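You operate a simulated robot arm through the tools that you are given. There is no shell and no other tool. Be economical: measure what you need, move in short steps, check, and stop when the job is done.

The job below is to be done with a simulated robot arm. You get a single attempt, and the scene is never put back.

Task
Open the blue drawer of the tinkering table.
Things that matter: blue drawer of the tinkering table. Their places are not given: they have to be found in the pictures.

It is judged by the outcome, as a careful person would: the job done as asked, and still so three seconds after it is handed in. It fails if anything else is knocked over, pushed out of place, dropped, spilled or broken.

Robot
A 7-joint arm with a two-finger parallel gripper, fixed in place. Base frame: the origin is at the foot of the arm, x ahead of it, y to its left, z up. Units: cm, degrees, N and s.
Its first joint turns from -166.0 to 166.0 degrees. Payload 4.4 kg.
The tool frame sits at the grasp point between the pads (the TCP): z along the fingers, y along the line on which they close. The tips reach 2.3 cm beyond it. The gripper opens to 9.4 cm. The fingers are 3.8 cm wide and 1 cm thick; the gripper's body (5.4 by 9.6 cm) begins 3.9 cm behind the TCP.
Orientation is told as [roll, pitch, yaw] about the base's x, y, z axes, in that order, counted from this pose: with the fingers straight down and closing along the base's y, the tool's x points along the base's -x, its y along +y and its z along -z.

Tools
- The arm moves only by the tool play_rows. Its arguments are lists of equal length, an entry for each row: "delta_pos": the shift along the tool's x, y, z in mm, a list of three; "dr": the turn, a rotation vector about the tool's x, y, z in degrees, a list of three; "grip": the finger opening in mm, from 0 to 94. In form: {"delta_pos": [[tx, ty, tz], ...], "dr": [[wx, wy, wz], ...], "grip": [grip, ...]}. A call has 1 to 12 rows; each row shifts and turns the commanded pose from where the row before left it, along the tool's axes as they then stand. A row lasts 0.2 s, in which the tool goes at most 5 cm and 8.6 degrees; a call with a longer step from one row to the next is refused whole, and so is a gripper value outside its range. A pose out of reach is approached as far as the arm can. The call stops where the force on the tool passes 40 N (or 10 N more than at its start, if that is more) or the arm is blocked; 0.2 s more then pass. The fingers move at their own pace (about 7.2 cm/s each) and stop on an object; they squeeze with about 24 N. The grip force told is the motor's: it shows also when the fingers shut on nothing. Time passes only in rows, and 0.2 s behind the last, so rows that do not move let the fingers close. It gives the time, the measured TCP pose, the force on the tool (base axes), the opening and the grip force at its end, in the units of the frame above (readings bear some noise), and new pictures: "show" is both (left out), scene, wrist or none.
- Cameras (640 x 400 px; columns grow to the right, rows downward): "scene" is fixed at [5.14, 65.12, 115.6]; the picture's right is [-0.57, -0.82, 0.00], its down [-0.39, 0.27, -0.88] and it looks along [0.72, -0.50, -0.48] (base axes); focal length 345 px, centre (320, 200). "wrist" rides on the gripper at [8.6, 1.6, -7.4] in the tool frame; the picture's right is [-0.18, 0.98, 0.00], its down [-0.58, -0.11, -0.81] and it looks along [-0.79, -0.15, 0.59] (tool axes); focal length 243 px, centre (320, 200).
- pixel_to_xyz(camera, pixels): for up to 12 pixels [column, row] of the newest picture of that camera ("zoom" is the newest enlarged one), the place [x, y, z] in the base frame of the surface seen there, good to about 0.2 cm. The clock stands still meanwhile.
- enlarge(camera, box): a new picture of the part [left, top, right, bottom] of that camera's present view, enlarged. The clock stands still meanwhile.
- job_done(): hands the job in; it is judged then, once.

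Go step by step. Measure first, check grasps and placings, and put right what went wrong. The budget is 60 turns and 170 pictures, counting those below and the enlarged ones. Unless the task says otherwise, let go and move clear before handing in, and close with one line.

The tools are called after "Request:" as a command line: name --argument value ..., lists and objects as JSON in quotes. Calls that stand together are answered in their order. play_rows: Moves the arm, as the interface text tells. Its arguments: {"type":"object","properties":{"delta_pos":{"type":"array","items":{"type":"array","items":{"type":"number"}}},"dr":{"type":"array","items":{"type":"array","items":{"type":"number"}}},"grip":{"type":"array","items":{"type":"number"}},"show":{"type":"string","enum":["both","scene","wrist","none"]}},"required":["delta_pos","dr","grip"]} The other tools are called the same way: pixel_to_xyz (camera, pixels) gives the place of the surface under pixels of a picture; enlarge (camera, box) takes an enlarged picture of a part of a camera's view; job_done () hands the job in.

At the start:

```text
clock: 0.0
tcp_pos: [71.6, 43.82, 83.27]
tcp_rot: [0.0, 0.1, 0.1]
ft_force: [0.1, 0.2, -0.3]
finger_gap: 9.4
grasp_force: 0.0
```

scene: 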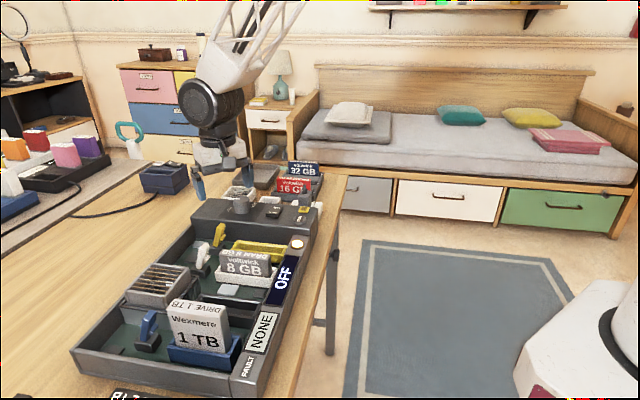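
wrist: 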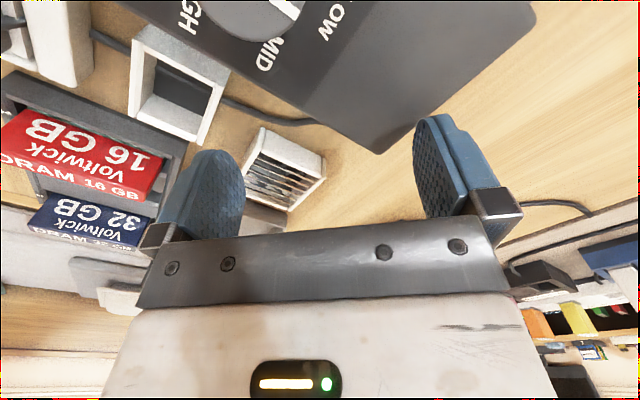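

The scene picture shows a wooden table with computer parts, a chest with a blue drawer at about (160,117), and a small blue bin at (165,178). I'll enlarge and measure the candidates.

Request:
enlarge --camera "scene" --box '[0, 20, 320, 220]'

Request:
enlarge --camera "scene" --box '[60, 180, 380, 400]'

Request:
pixel_to_xyz --camera "scene" --pixels '[[160, 117], [165, 178], [165, 165], [120, 290], [300, 290], [345, 178], [100, 220], [575, 210], [450, 200], [370, 195], [265, 115]]'

```text
2.00 times, centred on (160, 120) of scene
```

zoom: 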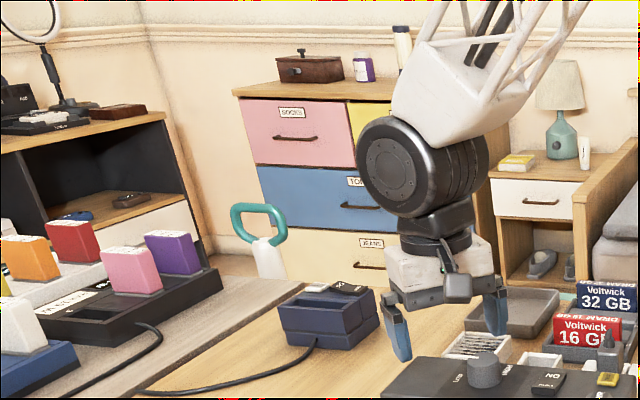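

```text
1.82 times, centred on (220, 290) of scene
```

zoom: 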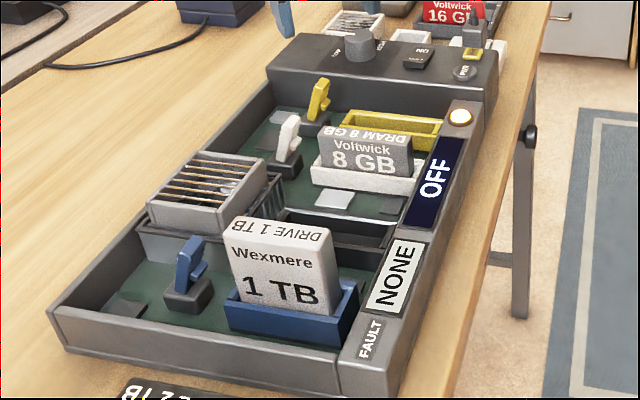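

```text
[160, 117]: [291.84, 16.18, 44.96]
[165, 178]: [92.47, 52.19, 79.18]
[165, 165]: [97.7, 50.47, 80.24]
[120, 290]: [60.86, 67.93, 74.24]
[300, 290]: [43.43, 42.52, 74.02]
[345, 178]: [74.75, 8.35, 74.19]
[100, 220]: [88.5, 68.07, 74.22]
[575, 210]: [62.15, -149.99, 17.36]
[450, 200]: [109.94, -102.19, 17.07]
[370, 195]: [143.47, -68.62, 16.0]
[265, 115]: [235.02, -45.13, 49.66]
```

The blue drawer of the bedroom chest (about x 290) is out of reach, and the wooden table here is at z 74, not the 60.5 work surface, so the tinkering table is likely out of view. I'll rise and pull back to look around with the wrist camera.

Request:
play_rows --delta_pos '[[0, 0, -50], [0, 0, -50], [0, 0, -50], [0, 0, -40], [23, -40, 0], [23, -40, 0], [23, -40, 0], [23, -40, 0], [23, -40, 0], [23, -40, 0], [23, -40, 0], [23, -40, 0]]' --dr '[[0, 0, 0], [0, 0, 0], [0, 0, 0], [0, 0, 0], [0, 0, 0], [0, 0, 0], [0, 0, 0], [0, 0, 0], [0, 0, 0], [0, 0, 0], [0, 0, 0], [0, 0, 0]]' --grip '[94, 94, 94, 94, 94, 94, 94, 94, 94, 94, 94, 94]'

```text
clock: 2.6
tcp_pos: [53.35, 11.83, 102.29]
tcp_rot: [0.0, 0.0, 0.0]
ft_force: [-0.3, -0.4, 0.0]
finger_gap: 9.37
grasp_force: 0.0
```

scene: 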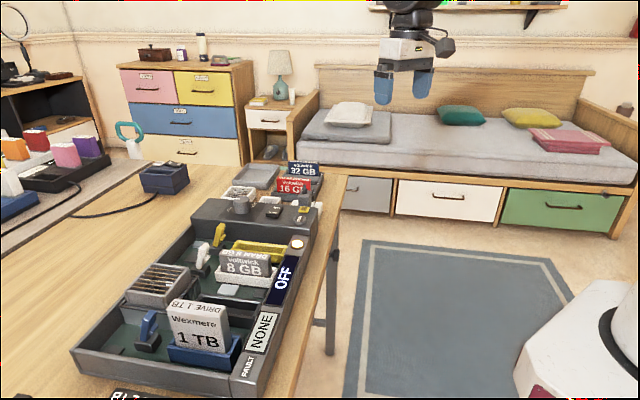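
wrist: 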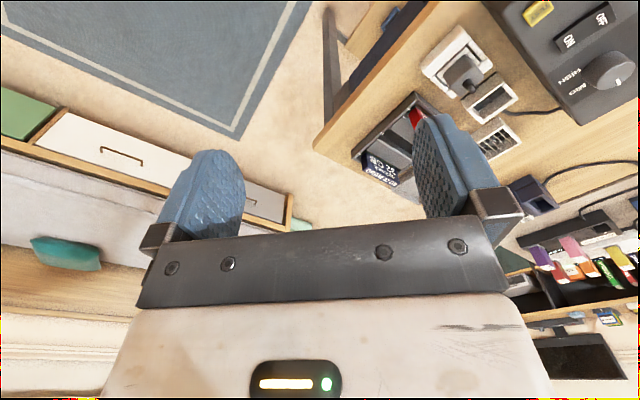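

The wrist picture (upside down) shows something beneath the wooden table at about (390,20), with a bit of blue. I'll enlarge it and turn toward -y to look round.

Request:
enlarge --camera "wrist" --box '[300, 0, 460, 100]'

Request:
play_rows --delta_pos '[[0, 0, 0], [0, 0, 0], [0, 0, 0], [0, 0, 0], [0, 0, 0], [0, 0, 0], [0, 0, 0], [0, 0, 0], [0, 0, 0], [0, 0, 0], [0, 0, 0]]' --dr '[[0, 0, 8.2], [0, 0, 8.2], [0, 0, 8.2], [0, 0, 8.2], [0, 0, 8.2], [0, 0, 8.2], [0, 0, 8.2], [0, 0, 8.2], [0, 0, 8.2], [0, 0, 8.2], [0, 0, 8.2]]' --grip '[94, 94, 94, 94, 94, 94, 94, 94, 94, 94, 94]' --show "wrist"

```text
4.00 times, centred on (380, 50) of wrist
```

zoom: 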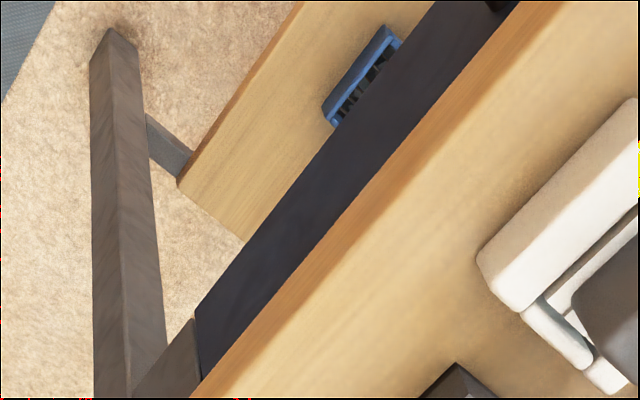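

```text
clock: 5.0
tcp_pos: [53.23, 11.89, 102.27]
tcp_rot: [0.0, 0.0, -90.2]
ft_force: [-0.7, 0.1, 0.6]
finger_gap: 9.4
grasp_force: 0.1
```

wrist: 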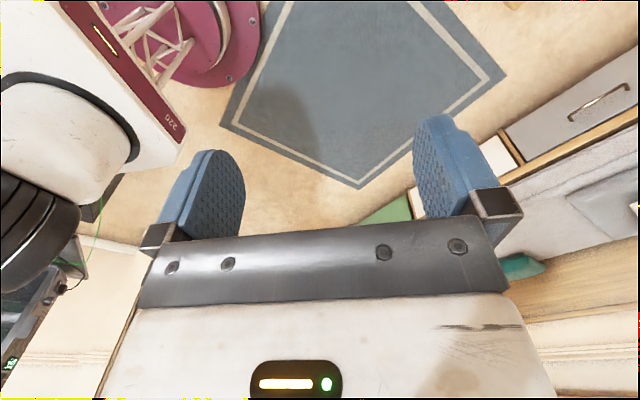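

The table has a dark apron and a lower shelf; nothing that looks like a blue drawer yet, though other furniture appears behind the robot's right side at (20,330). I'll move over to the right side to look behind.

Request:
play_rows --delta_pos '[[-42, -17, 0], [-42, -17, 0], [-42, -17, 0], [-42, -17, 0], [-42, -17, 0], [-42, -17, 0], [-42, -17, 0], [-42, -17, 0], [-42, -17, 0], [-42, -17, 0], [-42, -17, 0], [-42, -17, 0]]' --dr '[[0, 0, 0], [0, 0, 0], [0, 0, 0], [0, 0, 0], [0, 0, 0], [0, 0, 0], [0, 0, 0], [0, 0, 0], [0, 0, 0], [0, 0, 0], [0, 0, 0], [0, 0, 0]]' --grip '[94, 94, 94, 94, 94, 94, 94, 94, 94, 94, 94, 94]' --show "wrist"

Request:
play_rows --delta_pos '[[0, 0, 0], [0, 0, 0], [0, 0, 0], [0, 0, 0], [0, 0, 0], [0, 0, 0], [0, 0, 0], [0, 0, 0], [0, 0, 0], [0, 0, 0], [0, 0, 0]]' --dr '[[0, 0, 8.2], [0, 0, 8.2], [0, 0, 8.2], [0, 0, 8.2], [0, 0, 8.2], [0, 0, 8.2], [0, 0, 8.2], [0, 0, 8.2], [0, 0, 8.2], [0, 0, 8.2], [0, 0, 8.2]]' --grip '[94, 94, 94, 94, 94, 94, 94, 94, 94, 94, 94]'

```text
clock: 7.5
tcp_pos: [39.57, -29.35, 103.68]
tcp_rot: [1.1, -1.2, -79.0]
ft_force: [-0.8, 0.3, 0.5]
finger_gap: 9.42
grasp_force: 0.0
stopped in row 12: the arm was blocked; the commanded pose is now the measured one
```

wrist: 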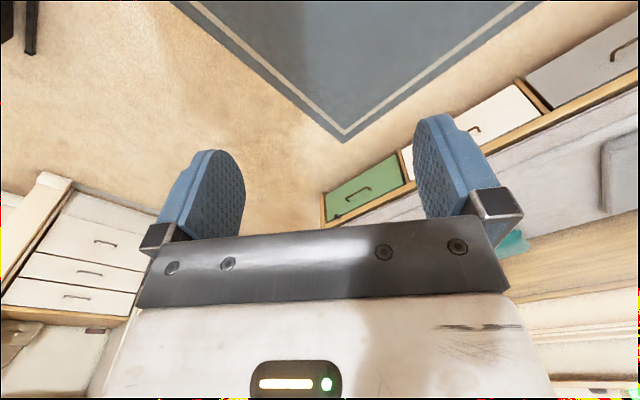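

```text
clock: 9.9
tcp_pos: [39.52, -29.27, 103.91]
tcp_rot: [1.5, 1.2, -169.4]
ft_force: [0.4, -0.5, -0.5]
finger_gap: 9.41
grasp_force: 0.1
```

scene: 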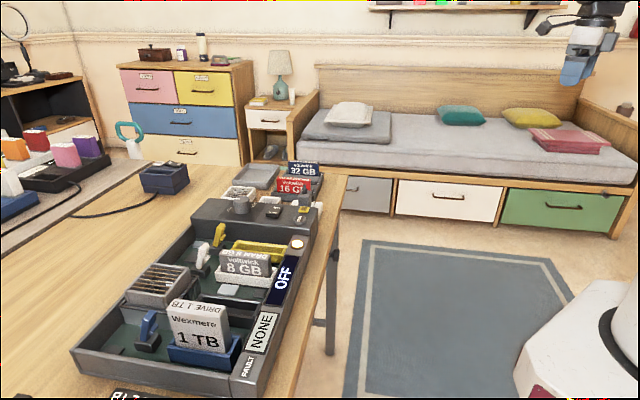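
wrist: 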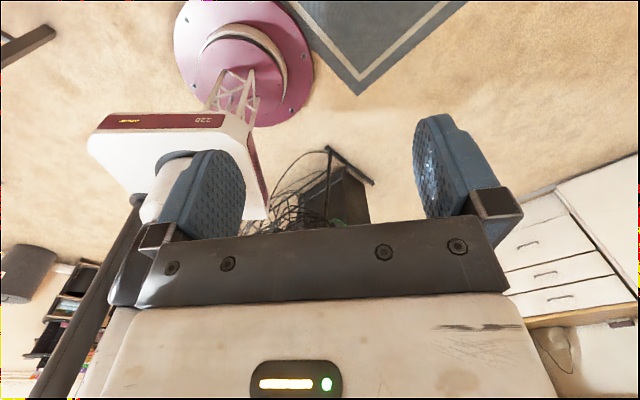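

Nothing reachable lies behind or to the right, so the tinkering table should be the wooden one on the left. I'll measure its edge and rotate back to inspect its robot-facing side.

Request:
pixel_to_xyz --camera "scene" --pixels '[[343, 182], [325, 240], [300, 310], [275, 380], [329, 340], [331, 250], [250, 162], [10, 320], [60, 220], [337, 255], [337, 220]]'

Request:
play_rows --delta_pos '[[0, 0, 0], [0, 0, 0], [0, 0, 0], [0, 0, 0], [0, 0, 0], [0, 0, 0], [0, 0, 0], [0, 0, 0], [0, 0, 0], [0, 0, 0], [0, 0, 0], [0, 0, 0]]' --dr '[[0, 0, -8.5], [0, 0, -8.5], [0, 0, -8.5], [0, 0, -8.5], [0, 0, -8.5], [0, 0, -8.5], [0, 0, -8.5], [0, 0, -8.5], [0, 0, -8.5], [0, 0, -8.5], [0, 0, -8.5], [0, 0, -8.5]]' --grip '[94, 94, 94, 94, 94, 94, 94, 94, 94, 94, 94, 94]' --show "none"

Request:
play_rows --delta_pos '[[0, 0, 0], [0, 0, 0], [0, 0, 0], [0, 0, 0], [0, 0, 0], [0, 0, 0], [0, 0, 0], [0, 0, 0], [0, 0, 0], [0, 0, 0], [0, 0, 0], [0, 0, 0]]' --dr '[[0, 0, -8.5], [0, 0, -8.5], [0, 0, -8.5], [0, 0, -8.5], [0, 0, -8.5], [0, 0, -8.5], [0, 0, -8.5], [0, 0, -8.5], [0, 0, -8.5], [0, 0, -8.5], [0, 0, -8.5], [0, 0, -8.5]]' --grip '[94, 94, 94, 94, 94, 94, 94, 94, 94, 94, 94, 94]'

```text
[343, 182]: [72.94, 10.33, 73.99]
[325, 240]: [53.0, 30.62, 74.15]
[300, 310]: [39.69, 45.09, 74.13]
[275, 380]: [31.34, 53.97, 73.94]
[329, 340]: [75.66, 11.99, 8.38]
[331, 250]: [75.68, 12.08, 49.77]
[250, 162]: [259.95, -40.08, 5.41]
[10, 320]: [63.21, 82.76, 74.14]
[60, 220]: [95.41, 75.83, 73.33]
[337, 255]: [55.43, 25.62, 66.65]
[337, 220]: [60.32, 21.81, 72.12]
```

```text
clock: 12.6
tcp_pos: [39.52, -29.37, 103.77]
tcp_rot: [0.9, -1.7, -67.2]
ft_force: [0.8, 0.0, 0.1]
finger_gap: 9.4
grasp_force: 0.0
```

```text
clock: 15.2
tcp_pos: [39.72, -29.12, 103.82]
tcp_rot: [-1.7, -0.5, 34.9]
ft_force: [0.2, 0.8, 0.1]
finger_gap: 9.39
grasp_force: 0.0
```

scene: 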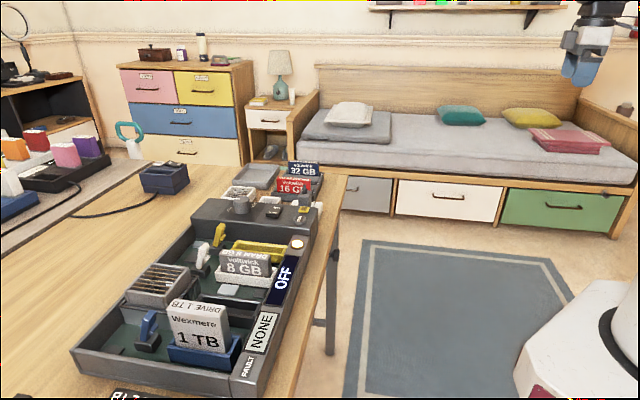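
wrist: 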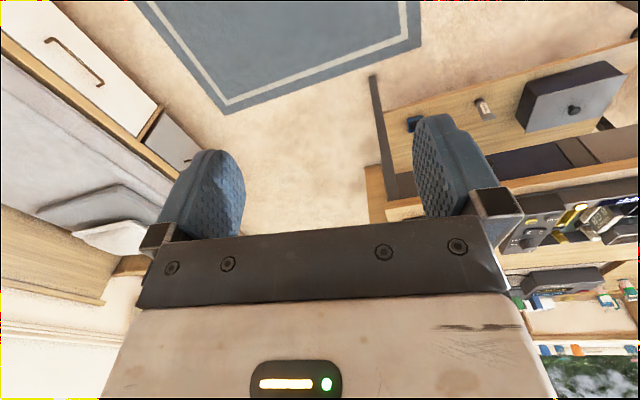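

At the right the table's front shows drawers in a dark apron around (530,165). I'll turn further left to see it fully.

Request:
play_rows --delta_pos '[[0, 0, 0], [0, 0, 0], [0, 0, 0], [0, 0, 0], [0, 0, 0]]' --dr '[[0, 0, -8], [0, 0, -8], [0, 0, -8], [0, 0, -8], [0, 0, -8]]' --grip '[94, 94, 94, 94, 94]' --show "wrist"

```text
clock: 16.4
tcp_pos: [39.67, -29.29, 103.72]
tcp_rot: [-1.8, 0.7, 74.7]
ft_force: [-0.5, 0.4, -0.3]
finger_gap: 9.42
grasp_force: 0.1
```

wrist: 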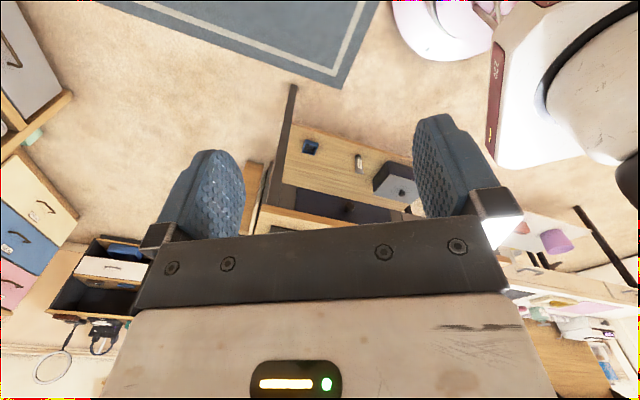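

The apron seems to hold coloured fronts but the gripper hides them. I'll tilt the tool up toward the table to see them.

Request:
play_rows --delta_pos '[[0, 0, 0], [0, 0, 0], [0, 0, 0], [0, 0, 0]]' --dr '[[0, -8, 0], [0, -8, 0], [0, -8, 0], [0, -8, 0]]' --grip '[94, 94, 94, 94]' --show "wrist"

Request:
enlarge --camera "wrist" --box '[240, 0, 480, 150]'

```text
clock: 17.3
tcp_pos: [43.48, -22.67, 105.29]
tcp_rot: [-3.6, -27.6, 85.6]
ft_force: [-0.8, -0.2, -0.8]
finger_gap: 9.41
grasp_force: 0.0
stopped in row 4: the arm was blocked; the commanded pose is now the measured one
```

wrist: 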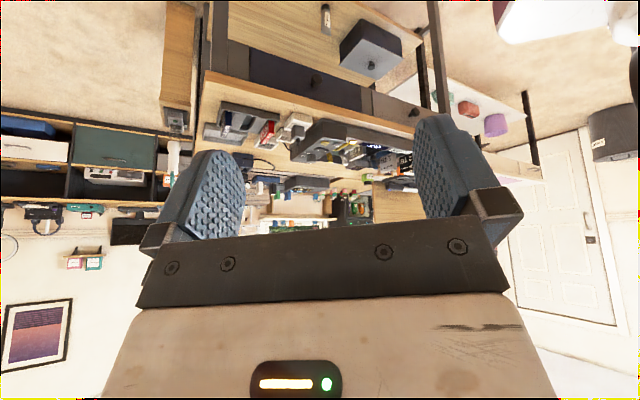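

```text
2.67 times, centred on (360, 75) of wrist
```

zoom: 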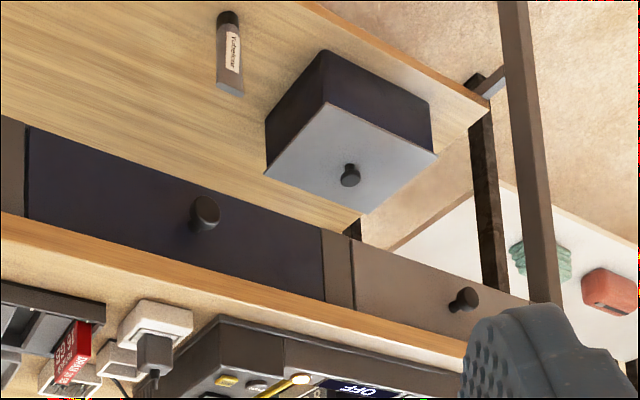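

The table's apron has a dark navy-blue drawer with a round knob (zoom (205,213)) and a brown one next to it. I'll measure the knob and the front.

Request:
pixel_to_xyz --camera "zoom" --pixels '[[208, 209], [195, 220], [214, 222], [50, 150], [50, 205], [310, 240], [310, 285], [120, 190], [465, 298], [150, 240], [100, 242], [260, 230]]'

Request:
enlarge --camera "wrist" --box '[280, 50, 360, 100]'

```text
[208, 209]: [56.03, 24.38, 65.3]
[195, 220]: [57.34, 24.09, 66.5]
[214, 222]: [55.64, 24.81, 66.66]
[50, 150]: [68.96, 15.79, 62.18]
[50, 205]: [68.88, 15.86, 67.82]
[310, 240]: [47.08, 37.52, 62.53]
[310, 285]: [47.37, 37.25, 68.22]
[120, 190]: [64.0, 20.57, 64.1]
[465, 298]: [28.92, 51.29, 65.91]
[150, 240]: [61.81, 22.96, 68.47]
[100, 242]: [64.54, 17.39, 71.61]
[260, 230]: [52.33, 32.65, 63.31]
```

```text
8.00 times, centred on (320, 75) of wrist
```

zoom: 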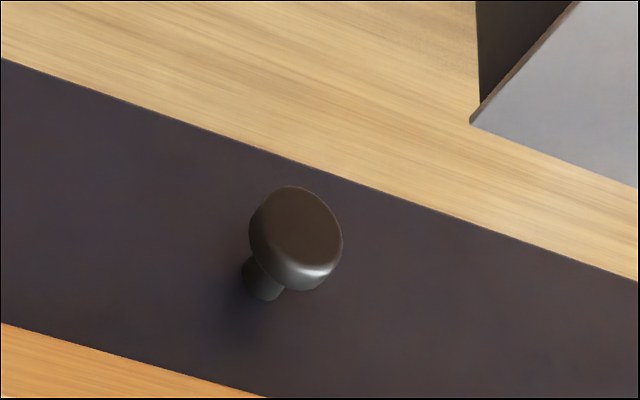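

The knob is clear at zoom (295,240); I'll measure its outline.

Request:
pixel_to_xyz --camera "zoom" --pixels '[[298, 232], [260, 230], [337, 240], [290, 192], [310, 268], [285, 275], [262, 282], [310, 284], [252, 250], [150, 230], [450, 300], [200, 170]]'

```text
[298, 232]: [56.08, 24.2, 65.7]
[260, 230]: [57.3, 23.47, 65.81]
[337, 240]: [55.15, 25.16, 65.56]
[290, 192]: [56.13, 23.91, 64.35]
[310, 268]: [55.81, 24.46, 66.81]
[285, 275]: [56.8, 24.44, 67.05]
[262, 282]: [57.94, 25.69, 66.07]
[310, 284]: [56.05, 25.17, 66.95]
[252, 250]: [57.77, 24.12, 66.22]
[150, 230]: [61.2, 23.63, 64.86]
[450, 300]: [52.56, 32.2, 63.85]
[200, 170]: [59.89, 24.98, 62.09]
```

The knob's face centre is at about (56.1,24.3,65.6), and the front faces along (-0.71,-0.71). I'll turn the tool to yaw 45 first, still high.

Request:
play_rows --delta_pos '[[0, 0, 0], [0, 0, 0], [0, 0, 0], [0, 0, 0], [0, 0, 0]]' --dr '[[3.7, -0.5, 7.1], [3.7, -0.5, 7.1], [3.7, -0.5, 7.1], [3.7, -0.5, 7.1], [3.7, -0.5, 7.1]]' --grip '[94, 94, 94, 94, 94]' --show "none"

```text
clock: 18.5
tcp_pos: [45.03, -22.09, 100.52]
tcp_rot: [4.6, -31.2, 43.1]
ft_force: [-0.3, 0.3, -0.4]
finger_gap: 9.42
grasp_force: 0.1
```

Yaw is near 45 now. I'll translate to a point high in front of the drawer, about (46,14,90).

Request:
play_rows --delta_pos '[[-20, 30, 30], [-20, 30, 30], [-20, 30, 30], [-20, 30, 30], [-20, 30, 30], [-20, 30, 30], [-20, 30, 30], [-20, 30, 30]]' --dr '[[0, 0, 0], [0, 0, 0], [0, 0, 0], [0, 0, 0], [0, 0, 0], [0, 0, 0], [0, 0, 0], [0, 0, 0]]' --grip '[94, 94, 94, 94, 94, 94, 94, 94]' --show "none"

```text
clock: 20.3
tcp_pos: [46.18, 12.45, 92.81]
tcp_rot: [-1.9, -32.0, 44.7]
ft_force: [0.9, -0.7, -0.8]
finger_gap: 9.4
grasp_force: 0.0
```

Now tilt to about 46° from vertical and check the view.

Request:
play_rows --delta_pos '[[0, 0, 0], [0, 0, 0], [0, 0, 0]]' --dr '[[0, -7, 0], [0, -7, 0], [0, 0, 0]]' --grip '[94, 94, 94]' --show "wrist"

```text
clock: 21.1
tcp_pos: [46.18, 12.36, 92.78]
tcp_rot: [-2.4, -46.0, 45.3]
ft_force: [-0.3, -0.9, -0.3]
finger_gap: 9.37
grasp_force: 0.1
```

wrist: 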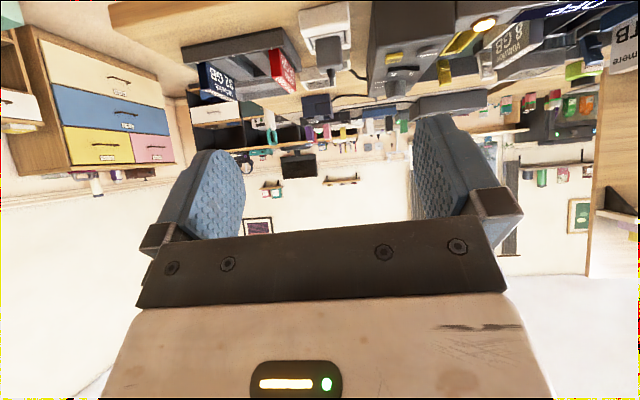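

The tilt works. Next I'll lower to knob height (z 66) about 16 cm in front of the drawer.

Request:
play_rows --delta_pos '[[0, 0, 0], [29, 2.3, 34], [29, 2.3, 34], [29, 2.3, 34], [29, 2.3, 34], [29, 2.3, 34], [29, 2.3, 34], [0, 0, 0]]' --dr '[[-2.4, 0, 0], [0, 0, 0], [0, 0, 0], [0, 0, 0], [0, 0, 0], [0, 0, 0], [0, 0, 0], [0, 0, 0]]' --grip '[94, 94, 94, 94, 94, 94, 94, 94]'

```text
clock: 22.9
tcp_pos: [46.73, 15.1, 65.93]
tcp_rot: [0.1, -45.9, 45.4]
ft_force: [-0.6, 0.5, -0.1]
finger_gap: 9.4
grasp_force: 0.1
```

scene: 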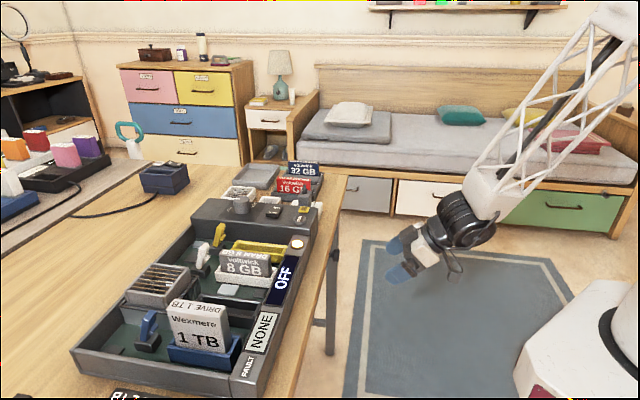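
wrist: 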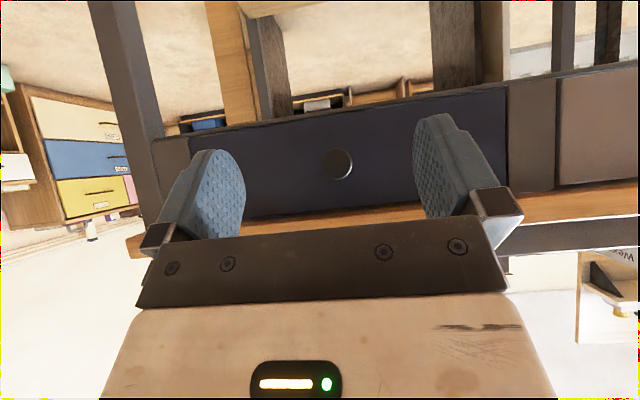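

Excellent: the navy-blue drawer and its knob at (337,165) lie right between the fingers. I'll measure the knob from here.

Request:
pixel_to_xyz --camera "wrist" --pixels '[[337, 165], [324, 165], [350, 165], [337, 153], [337, 178], [270, 165], [400, 150], [337, 215]]'

```text
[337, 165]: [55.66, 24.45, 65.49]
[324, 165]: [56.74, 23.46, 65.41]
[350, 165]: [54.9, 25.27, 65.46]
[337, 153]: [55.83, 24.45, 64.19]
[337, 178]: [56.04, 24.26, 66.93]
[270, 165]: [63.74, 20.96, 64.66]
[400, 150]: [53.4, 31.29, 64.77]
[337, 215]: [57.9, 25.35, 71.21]
```

The knob is centred laterally between the fingers (knob at (55.85,24.4,65.5)). I'll go straight in 13 cm with fingers open.

Request:
play_rows --delta_pos '[[-22, 0.5, 23.9], [-22, 0.5, 23.9], [-22, 0, 23.9], [-22, 0, 23.9], [0, 0, 0]]' --dr '[[0, 0, 0], [0, 0, 0], [0, 0, 0], [0, 0, 0], [0, 0, 0]]' --grip '[94, 94, 94, 94, 94]'

```text
clock: 24.1
tcp_pos: [55.87, 24.41, 65.96]
tcp_rot: [0.0, -46.0, 45.3]
ft_force: [0.0, 0.1, 0.4]
finger_gap: 9.4
grasp_force: 0.1
```

scene: 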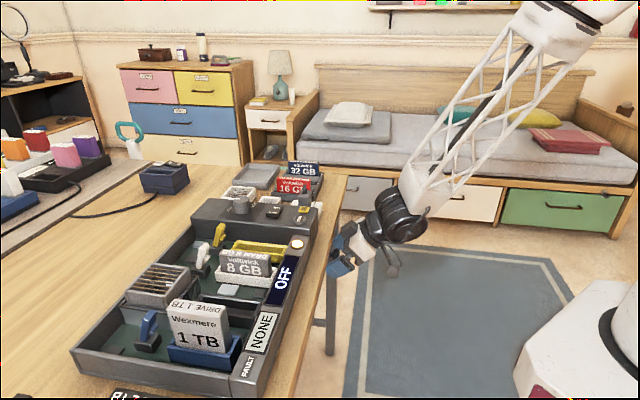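
wrist: 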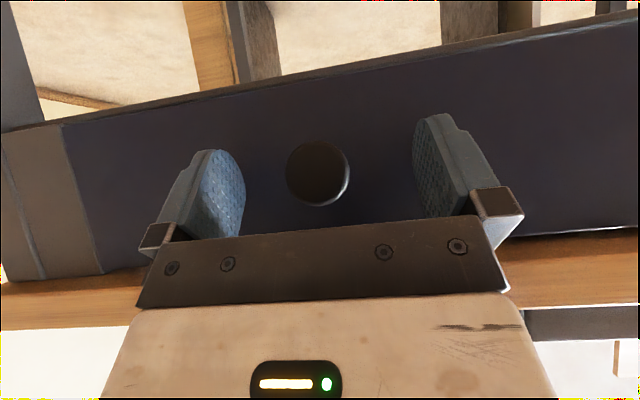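

The TCP is at the knob. I'll lower slightly and close.

Request:
play_rows --delta_pos '[[2, 0, 2], [0, 0, 0], [0, 0, 0], [0, 0, 0], [0, 0, 0]]' --dr '[[0, 0, 0], [0, 0, 0], [0, 0, 0], [0, 0, 0], [0, 0, 0]]' --grip '[94, 0, 0, 0, 0]' --show "wrist"

```text
clock: 25.3
tcp_pos: [55.99, 24.37, 65.54]
tcp_rot: [0.0, -45.9, 45.2]
ft_force: [9.1, -9.1, -2.0]
finger_gap: 3.19
grasp_force: 44.8
stopped in row 5: the force on the tool passed its limit (the readings are from after the stop); the commanded pose is now the measured one
```

wrist: 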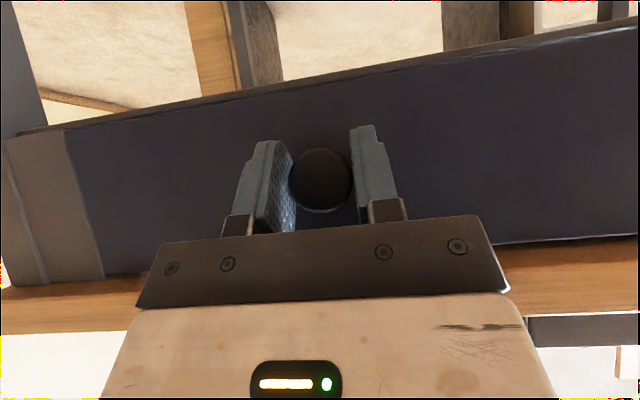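

The knob is gripped (gap 3.19). I'll pull out gently along the drawer's normal.

Request:
play_rows --delta_pos '[[7, 0, -7.2], [7, 0, -7.2], [10.4, 0, -10.8], [10.4, 0, -10.8], [0, 0, 0]]' --dr '[[0, 0, 0], [0, 0, 0], [0, 0, 0], [0, 0, 0], [0, 0, 0]]' --grip '[0, 0, 0, 0, 0]'

```text
clock: 25.9
tcp_pos: [54.82, 23.3, 65.59]
tcp_rot: [0.0, -45.8, 45.1]
ft_force: [6.7, -6.0, -0.3]
finger_gap: 3.19
grasp_force: 45.0
stopped in row 2: the force on the tool passed its limit (the readings are from after the stop); the commanded pose is now the measured one
```

scene: 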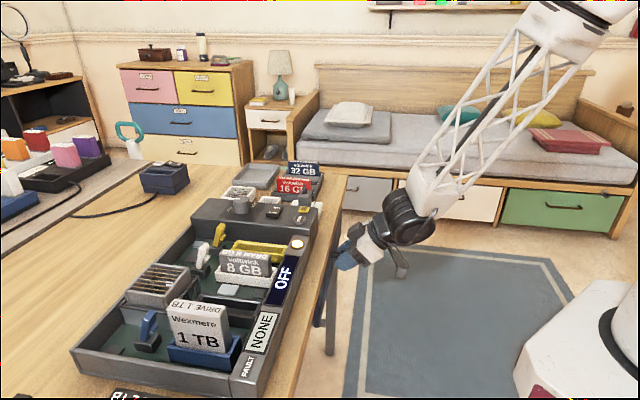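
wrist: 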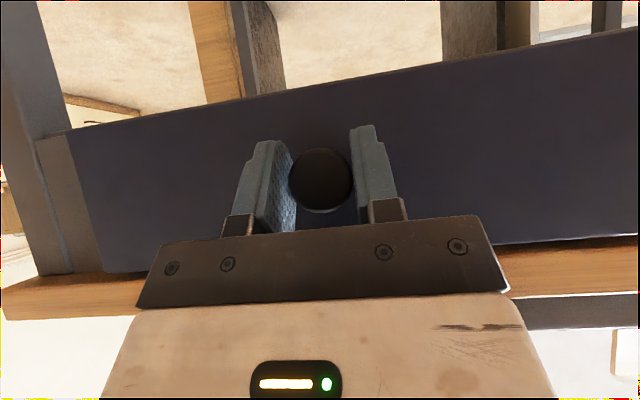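

The drawer has come 1.6 cm with the knob still held; a force blip stopped it. I'll continue in slower steps, easing the small sideways load.

Request:
play_rows --delta_pos '[[2, -1, -2], [3.5, 0, -3.6], [5, 0, -5.1], [5, 0, -5.1], [5, 0, -5.1], [5, 0, -5.1], [5, 0, -5.1], [5, 0, -5.1], [5, 0, -5.1], [5, 0, -5.1], [5, 0, -5.1], [2, 0, -2]]' --dr '[[0, 0, 0], [0, 0, 0], [0, 0, 0], [0, 0, 0], [0, 0, 0], [0, 0, 0], [0, 0, 0], [0, 0, 0], [0, 0, 0], [0, 0, 0], [0, 0, 0], [0, 0, 0]]' --grip '[0, 0, 0, 0, 0, 0, 0, 0, 0, 0, 0, 0]'

```text
clock: 26.9
tcp_pos: [53.36, 21.77, 65.61]
tcp_rot: [0.1, -45.8, 45.2]
ft_force: [-4.9, 5.6, 4.6]
finger_gap: 3.17
grasp_force: 44.2
stopped in row 5: the force on the tool passed its limit (the readings are from after the stop); the commanded pose is now the measured one
```

scene: 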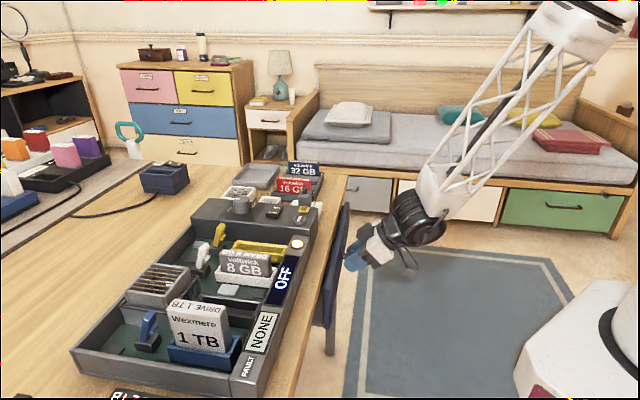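
wrist: 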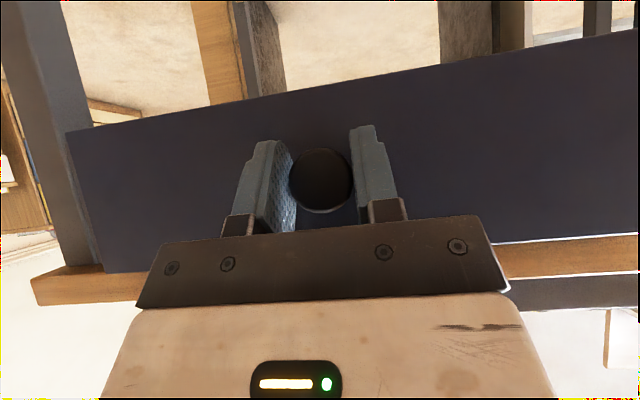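

It is sliding (3.7 cm so far) and holding. I'll continue slower.

Request:
play_rows --delta_pos '[[2, 0.4, -2], [3, 0, -3.1], [3, 0, -3.1], [3, 0, -3.1], [3, 0, -3.1], [3, 0, -3.1], [3, 0, -3.1], [3, 0, -3.1], [3, 0, -3.1], [3, 0, -3.1], [3, 0, -3.1], [3, 0, -3.1]]' --dr '[[0, 0, 0], [0, 0, 0], [0, 0, 0], [0, 0, 0], [0, 0, 0], [0, 0, 0], [0, 0, 0], [0, 0, 0], [0, 0, 0], [0, 0, 0], [0, 0, 0], [0, 0, 0]]' --grip '[0, 0, 0, 0, 0, 0, 0, 0, 0, 0, 0, 0]' --show "wrist"

```text
clock: 29.5
tcp_pos: [49.75, 18.22, 65.61]
tcp_rot: [0.0, -45.8, 45.2]
ft_force: [-11.1, 11.1, 17.5]
finger_gap: 3.19
grasp_force: 44.9
```

wrist: 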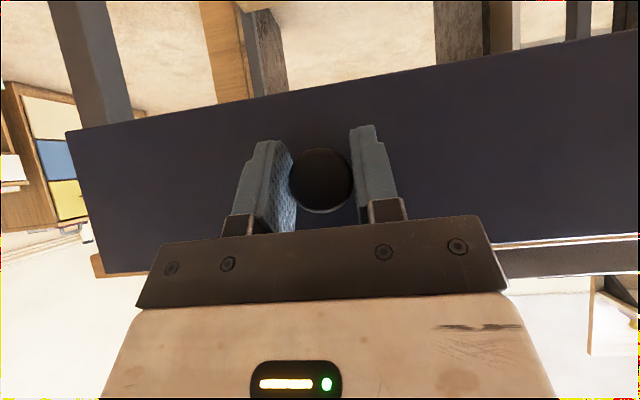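

It ran fully: about 8.8 cm open. I'll ease the load (up 1 mm, sideways 0.8 mm) and pull further.

Request:
play_rows --delta_pos '[[1.5, 0.8, -3], [2.6, 0.1, -3.5], [3, 0, -3.1], [3, 0, -3.1], [3, 0, -3.1], [3, 0, -3.1], [3, 0, -3.1], [3, 0, -3.1], [3, 0, -3.1], [3, 0, -3.1], [3, 0, -3.1], [3, 0, -3.1]]' --dr '[[0, 0, 0], [0, 0, 0], [0, 0, 0], [0, 0, 0], [0, 0, 0], [0, 0, 0], [0, 0, 0], [0, 0, 0], [0, 0, 0], [0, 0, 0], [0, 0, 0], [0, 0, 0]]' --grip '[0, 0, 0, 0, 0, 0, 0, 0, 0, 0, 0, 0]'

```text
clock: 30.2
tcp_pos: [48.84, 17.45, 65.68]
tcp_rot: [0.1, -45.7, 44.8]
ft_force: [6.1, -7.5, -2.9]
finger_gap: 3.18
grasp_force: 45.2
stopped in row 3: the force on the tool passed its limit (the readings are from after the stop); the commanded pose is now the measured one
```

scene: 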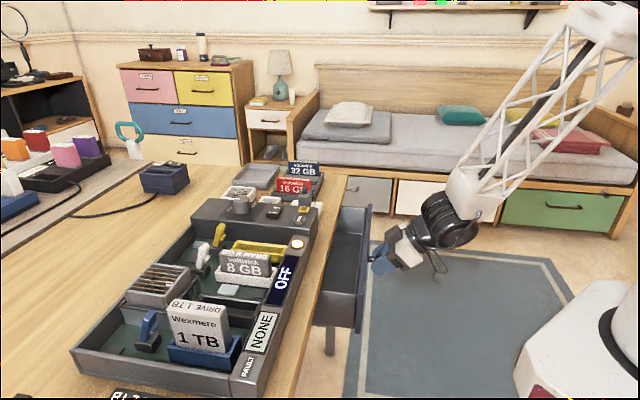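
wrist: 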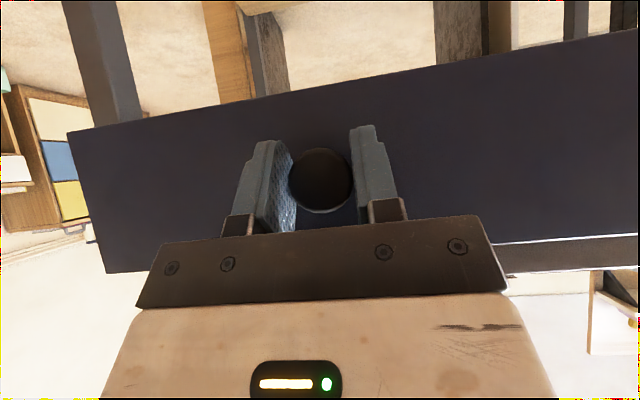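

About 10 cm is out, and the scene view shows the drawer clearly open. I'll keep going with no sideways correction.

Request:
play_rows --delta_pos '[[2, 0, -2], [3, 0, -3.1], [3, 0, -3.1], [3, 0, -3.1], [3, 0, -3.1], [3, 0, -3.1], [3, 0, -3.1], [3, 0, -3.1], [3, 0, -3.1], [3, 0, -3.1], [3, 0, -3.1], [3, 0, -3.1]]' --dr '[[0, 0, 0], [0, 0, 0], [0, 0, 0], [0, 0, 0], [0, 0, 0], [0, 0, 0], [0, 0, 0], [0, 0, 0], [0, 0, 0], [0, 0, 0], [0, 0, 0], [0, 0, 0]]' --grip '[0, 0, 0, 0, 0, 0, 0, 0, 0, 0, 0, 0]'

```text
clock: 32.9
tcp_pos: [45.47, 13.87, 65.46]
tcp_rot: [0.2, -45.7, 44.9]
ft_force: [6.7, -6.0, 9.3]
finger_gap: 3.19
grasp_force: 44.5
```

scene: 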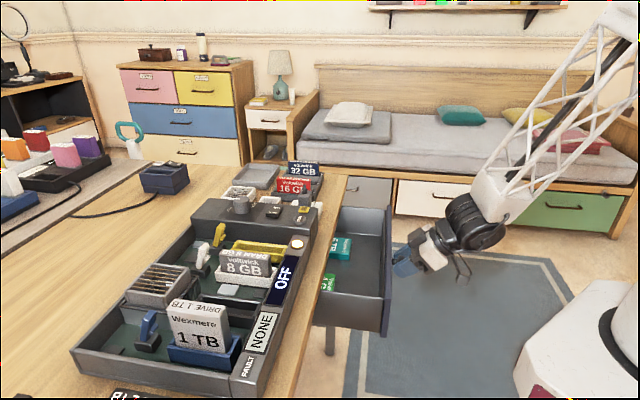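
wrist: 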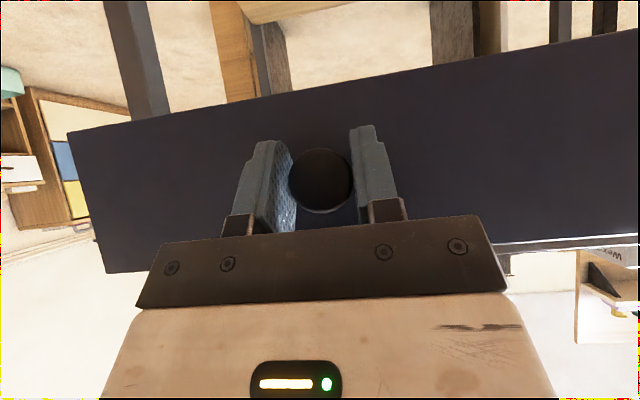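

It's 14.8 cm open, with items inside visible at (340,245). I'll pull a little further to be well open, watching for the stop.

Request:
play_rows --delta_pos '[[2, 0, -2], [3, 0, -3.3], [2.8, 0, -3.2], [3, 0, -3.1], [3, 0, -3.1], [3, 0, -3.1], [3, 0, -3.1], [3, 0, -3.1], [3, 0, -3.1], [3, 0, -3.1]]' --dr '[[0, 0, 0], [0, 0, 0], [0, 0, 0], [0, 0, 0], [0, 0, 0], [0, 0, 0], [0, 0, 0], [0, 0, 0], [0, 0, 0], [0, 0, 0]]' --grip '[0, 0, 0, 0, 0, 0, 0, 0, 0, 0]'

```text
clock: 34.0
tcp_pos: [44.24, 12.59, 65.47]
tcp_rot: [0.2, -45.6, 44.8]
ft_force: [9.2, -10.1, -5.8]
finger_gap: 3.17
grasp_force: 44.9
stopped in row 5: the force on the tool passed its limit (the readings are from after the stop); the commanded pose is now the measured one
```

scene: 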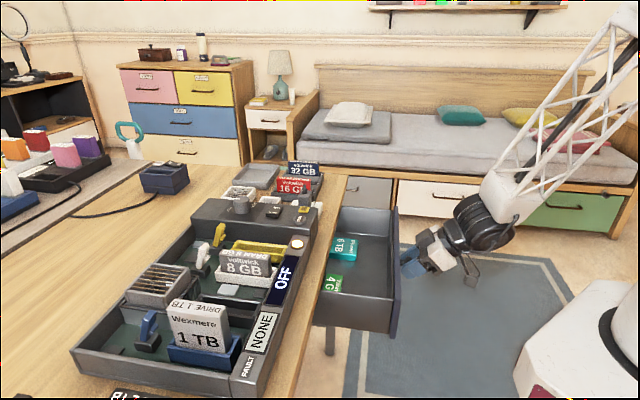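
wrist: 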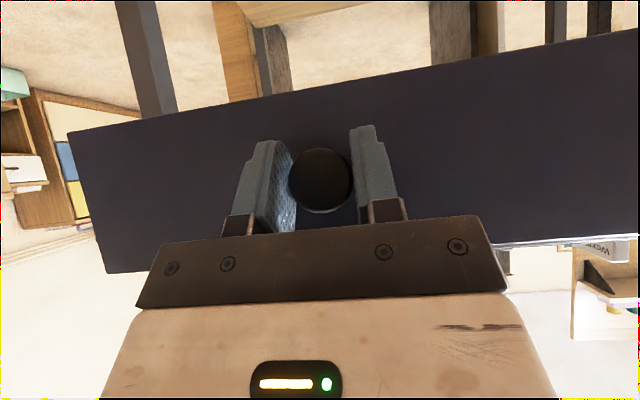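

16.6 cm out. I'll try once more to see whether this was the stop.

Request:
play_rows --delta_pos '[[2, 0, -2], [3, 0, -3.1], [3, 0, -3.1], [3, 0, -3.1], [3, 0, -3.1], [3, 0, -3.1], [3, 0, -3.1], [3, 0, -3.1]]' --dr '[[0, 0, 0], [0, 0, 0], [0, 0, 0], [0, 0, 0], [0, 0, 0], [0, 0, 0], [0, 0, 0], [0, 0, 0]]' --grip '[0, 0, 0, 0, 0, 0, 0, 0]' --show "scene"

```text
clock: 34.9
tcp_pos: [43.23, 11.8, 65.59]
tcp_rot: [0.1, -45.6, 44.7]
ft_force: [6.6, -5.9, -3.6]
finger_gap: 3.18
grasp_force: 45.3
stopped in row 4: the force on the tool passed its limit (the readings are from after the stop); the commanded pose is now the measured one
```

scene: 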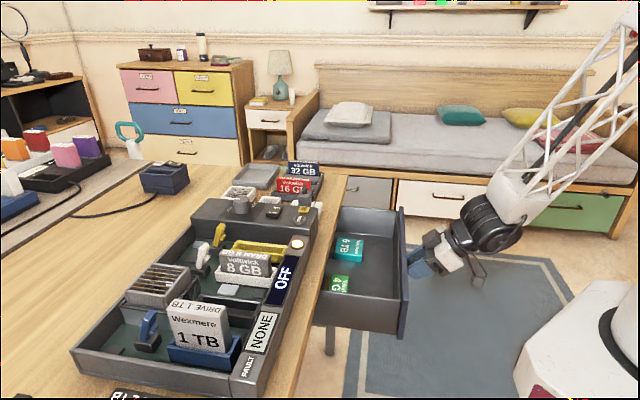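

17.9 cm out, still sliding. One more pull, then release.

Request:
play_rows --delta_pos '[[2, 0, -2], [2.5, 0, -2.6], [2.5, 0, -2.6], [2.5, 0, -2.6], [2.5, 0, -2.6], [2.5, 0, -2.6], [2.5, 0, -2.6], [2.5, 0, -2.6]]' --dr '[[0, 0, 0], [0, 0, 0], [0, 0, 0], [0, 0, 0], [0, 0, 0], [0, 0, 0], [0, 0, 0], [0, 0, 0]]' --grip '[0, 0, 0, 0, 0, 0, 0, 0]' --show "scene"

```text
clock: 36.1
tcp_pos: [42.08, 10.62, 65.57]
tcp_rot: [0.3, -45.5, 44.7]
ft_force: [3.0, -3.2, -1.0]
finger_gap: 3.21
grasp_force: 45.2
stopped in row 6: the force on the tool passed its limit (the readings are from after the stop); the commanded pose is now the measured one
```

scene: 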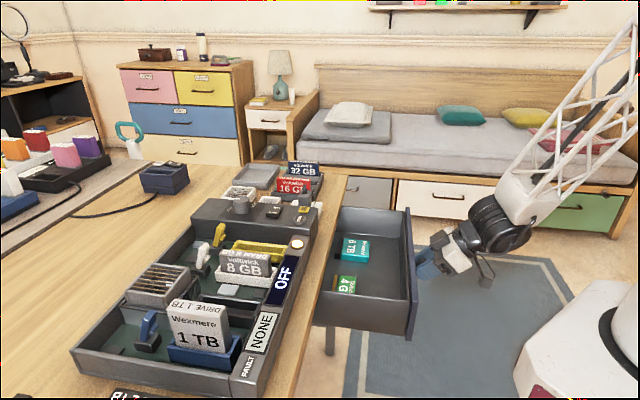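

The drawer is 19.5 cm open, which is plenty. I'll open the fingers and back straight off.

Request:
play_rows --delta_pos '[[0, 0, 0], [0, 0, 0], [0, 0, 0], [0, 0, 0], [10, 0, -10.3], [14, 0, -14.4], [14, 0, -14.4], [14, 0, -14.4], [0, 0, 0]]' --dr '[[0, 0, 0], [0, 0, 0], [0, 0, 0], [0, 0, 0], [0, 0, 0], [0, 0, 0], [0, 0, 0], [0, 0, 0], [0, 0, 0]]' --grip '[60, 94, 94, 94, 94, 94, 94, 94, 94]'

```text
clock: 38.1
tcp_pos: [36.71, 5.26, 65.57]
tcp_rot: [0.1, -45.5, 44.7]
ft_force: [0.0, -0.2, 0.4]
finger_gap: 9.39
grasp_force: 0.0
```

scene: 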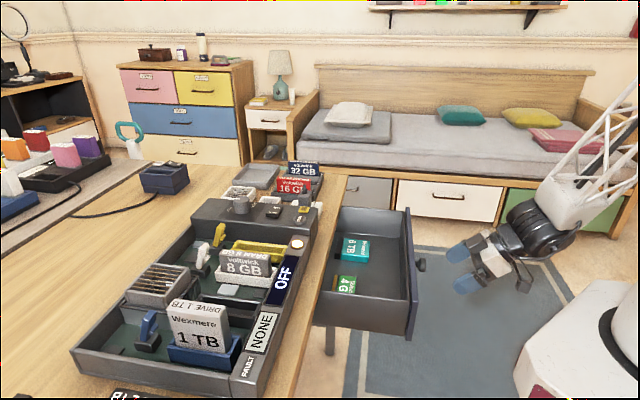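
wrist: 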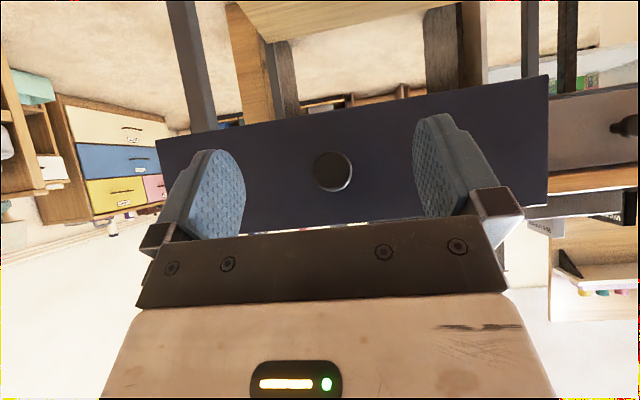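

The drawer stays open (scene (370,270)), the gripper is clear of the knob, and everything on the table is undisturbed. I'm handing the job in.

Request:
job_done

```text
The job is handed in.
```

The tinkering table's blue drawer is pulled out about 19.5 cm and was staying open when I handed in; the gripper has let go, and the last picture shows nothing else disturbed.
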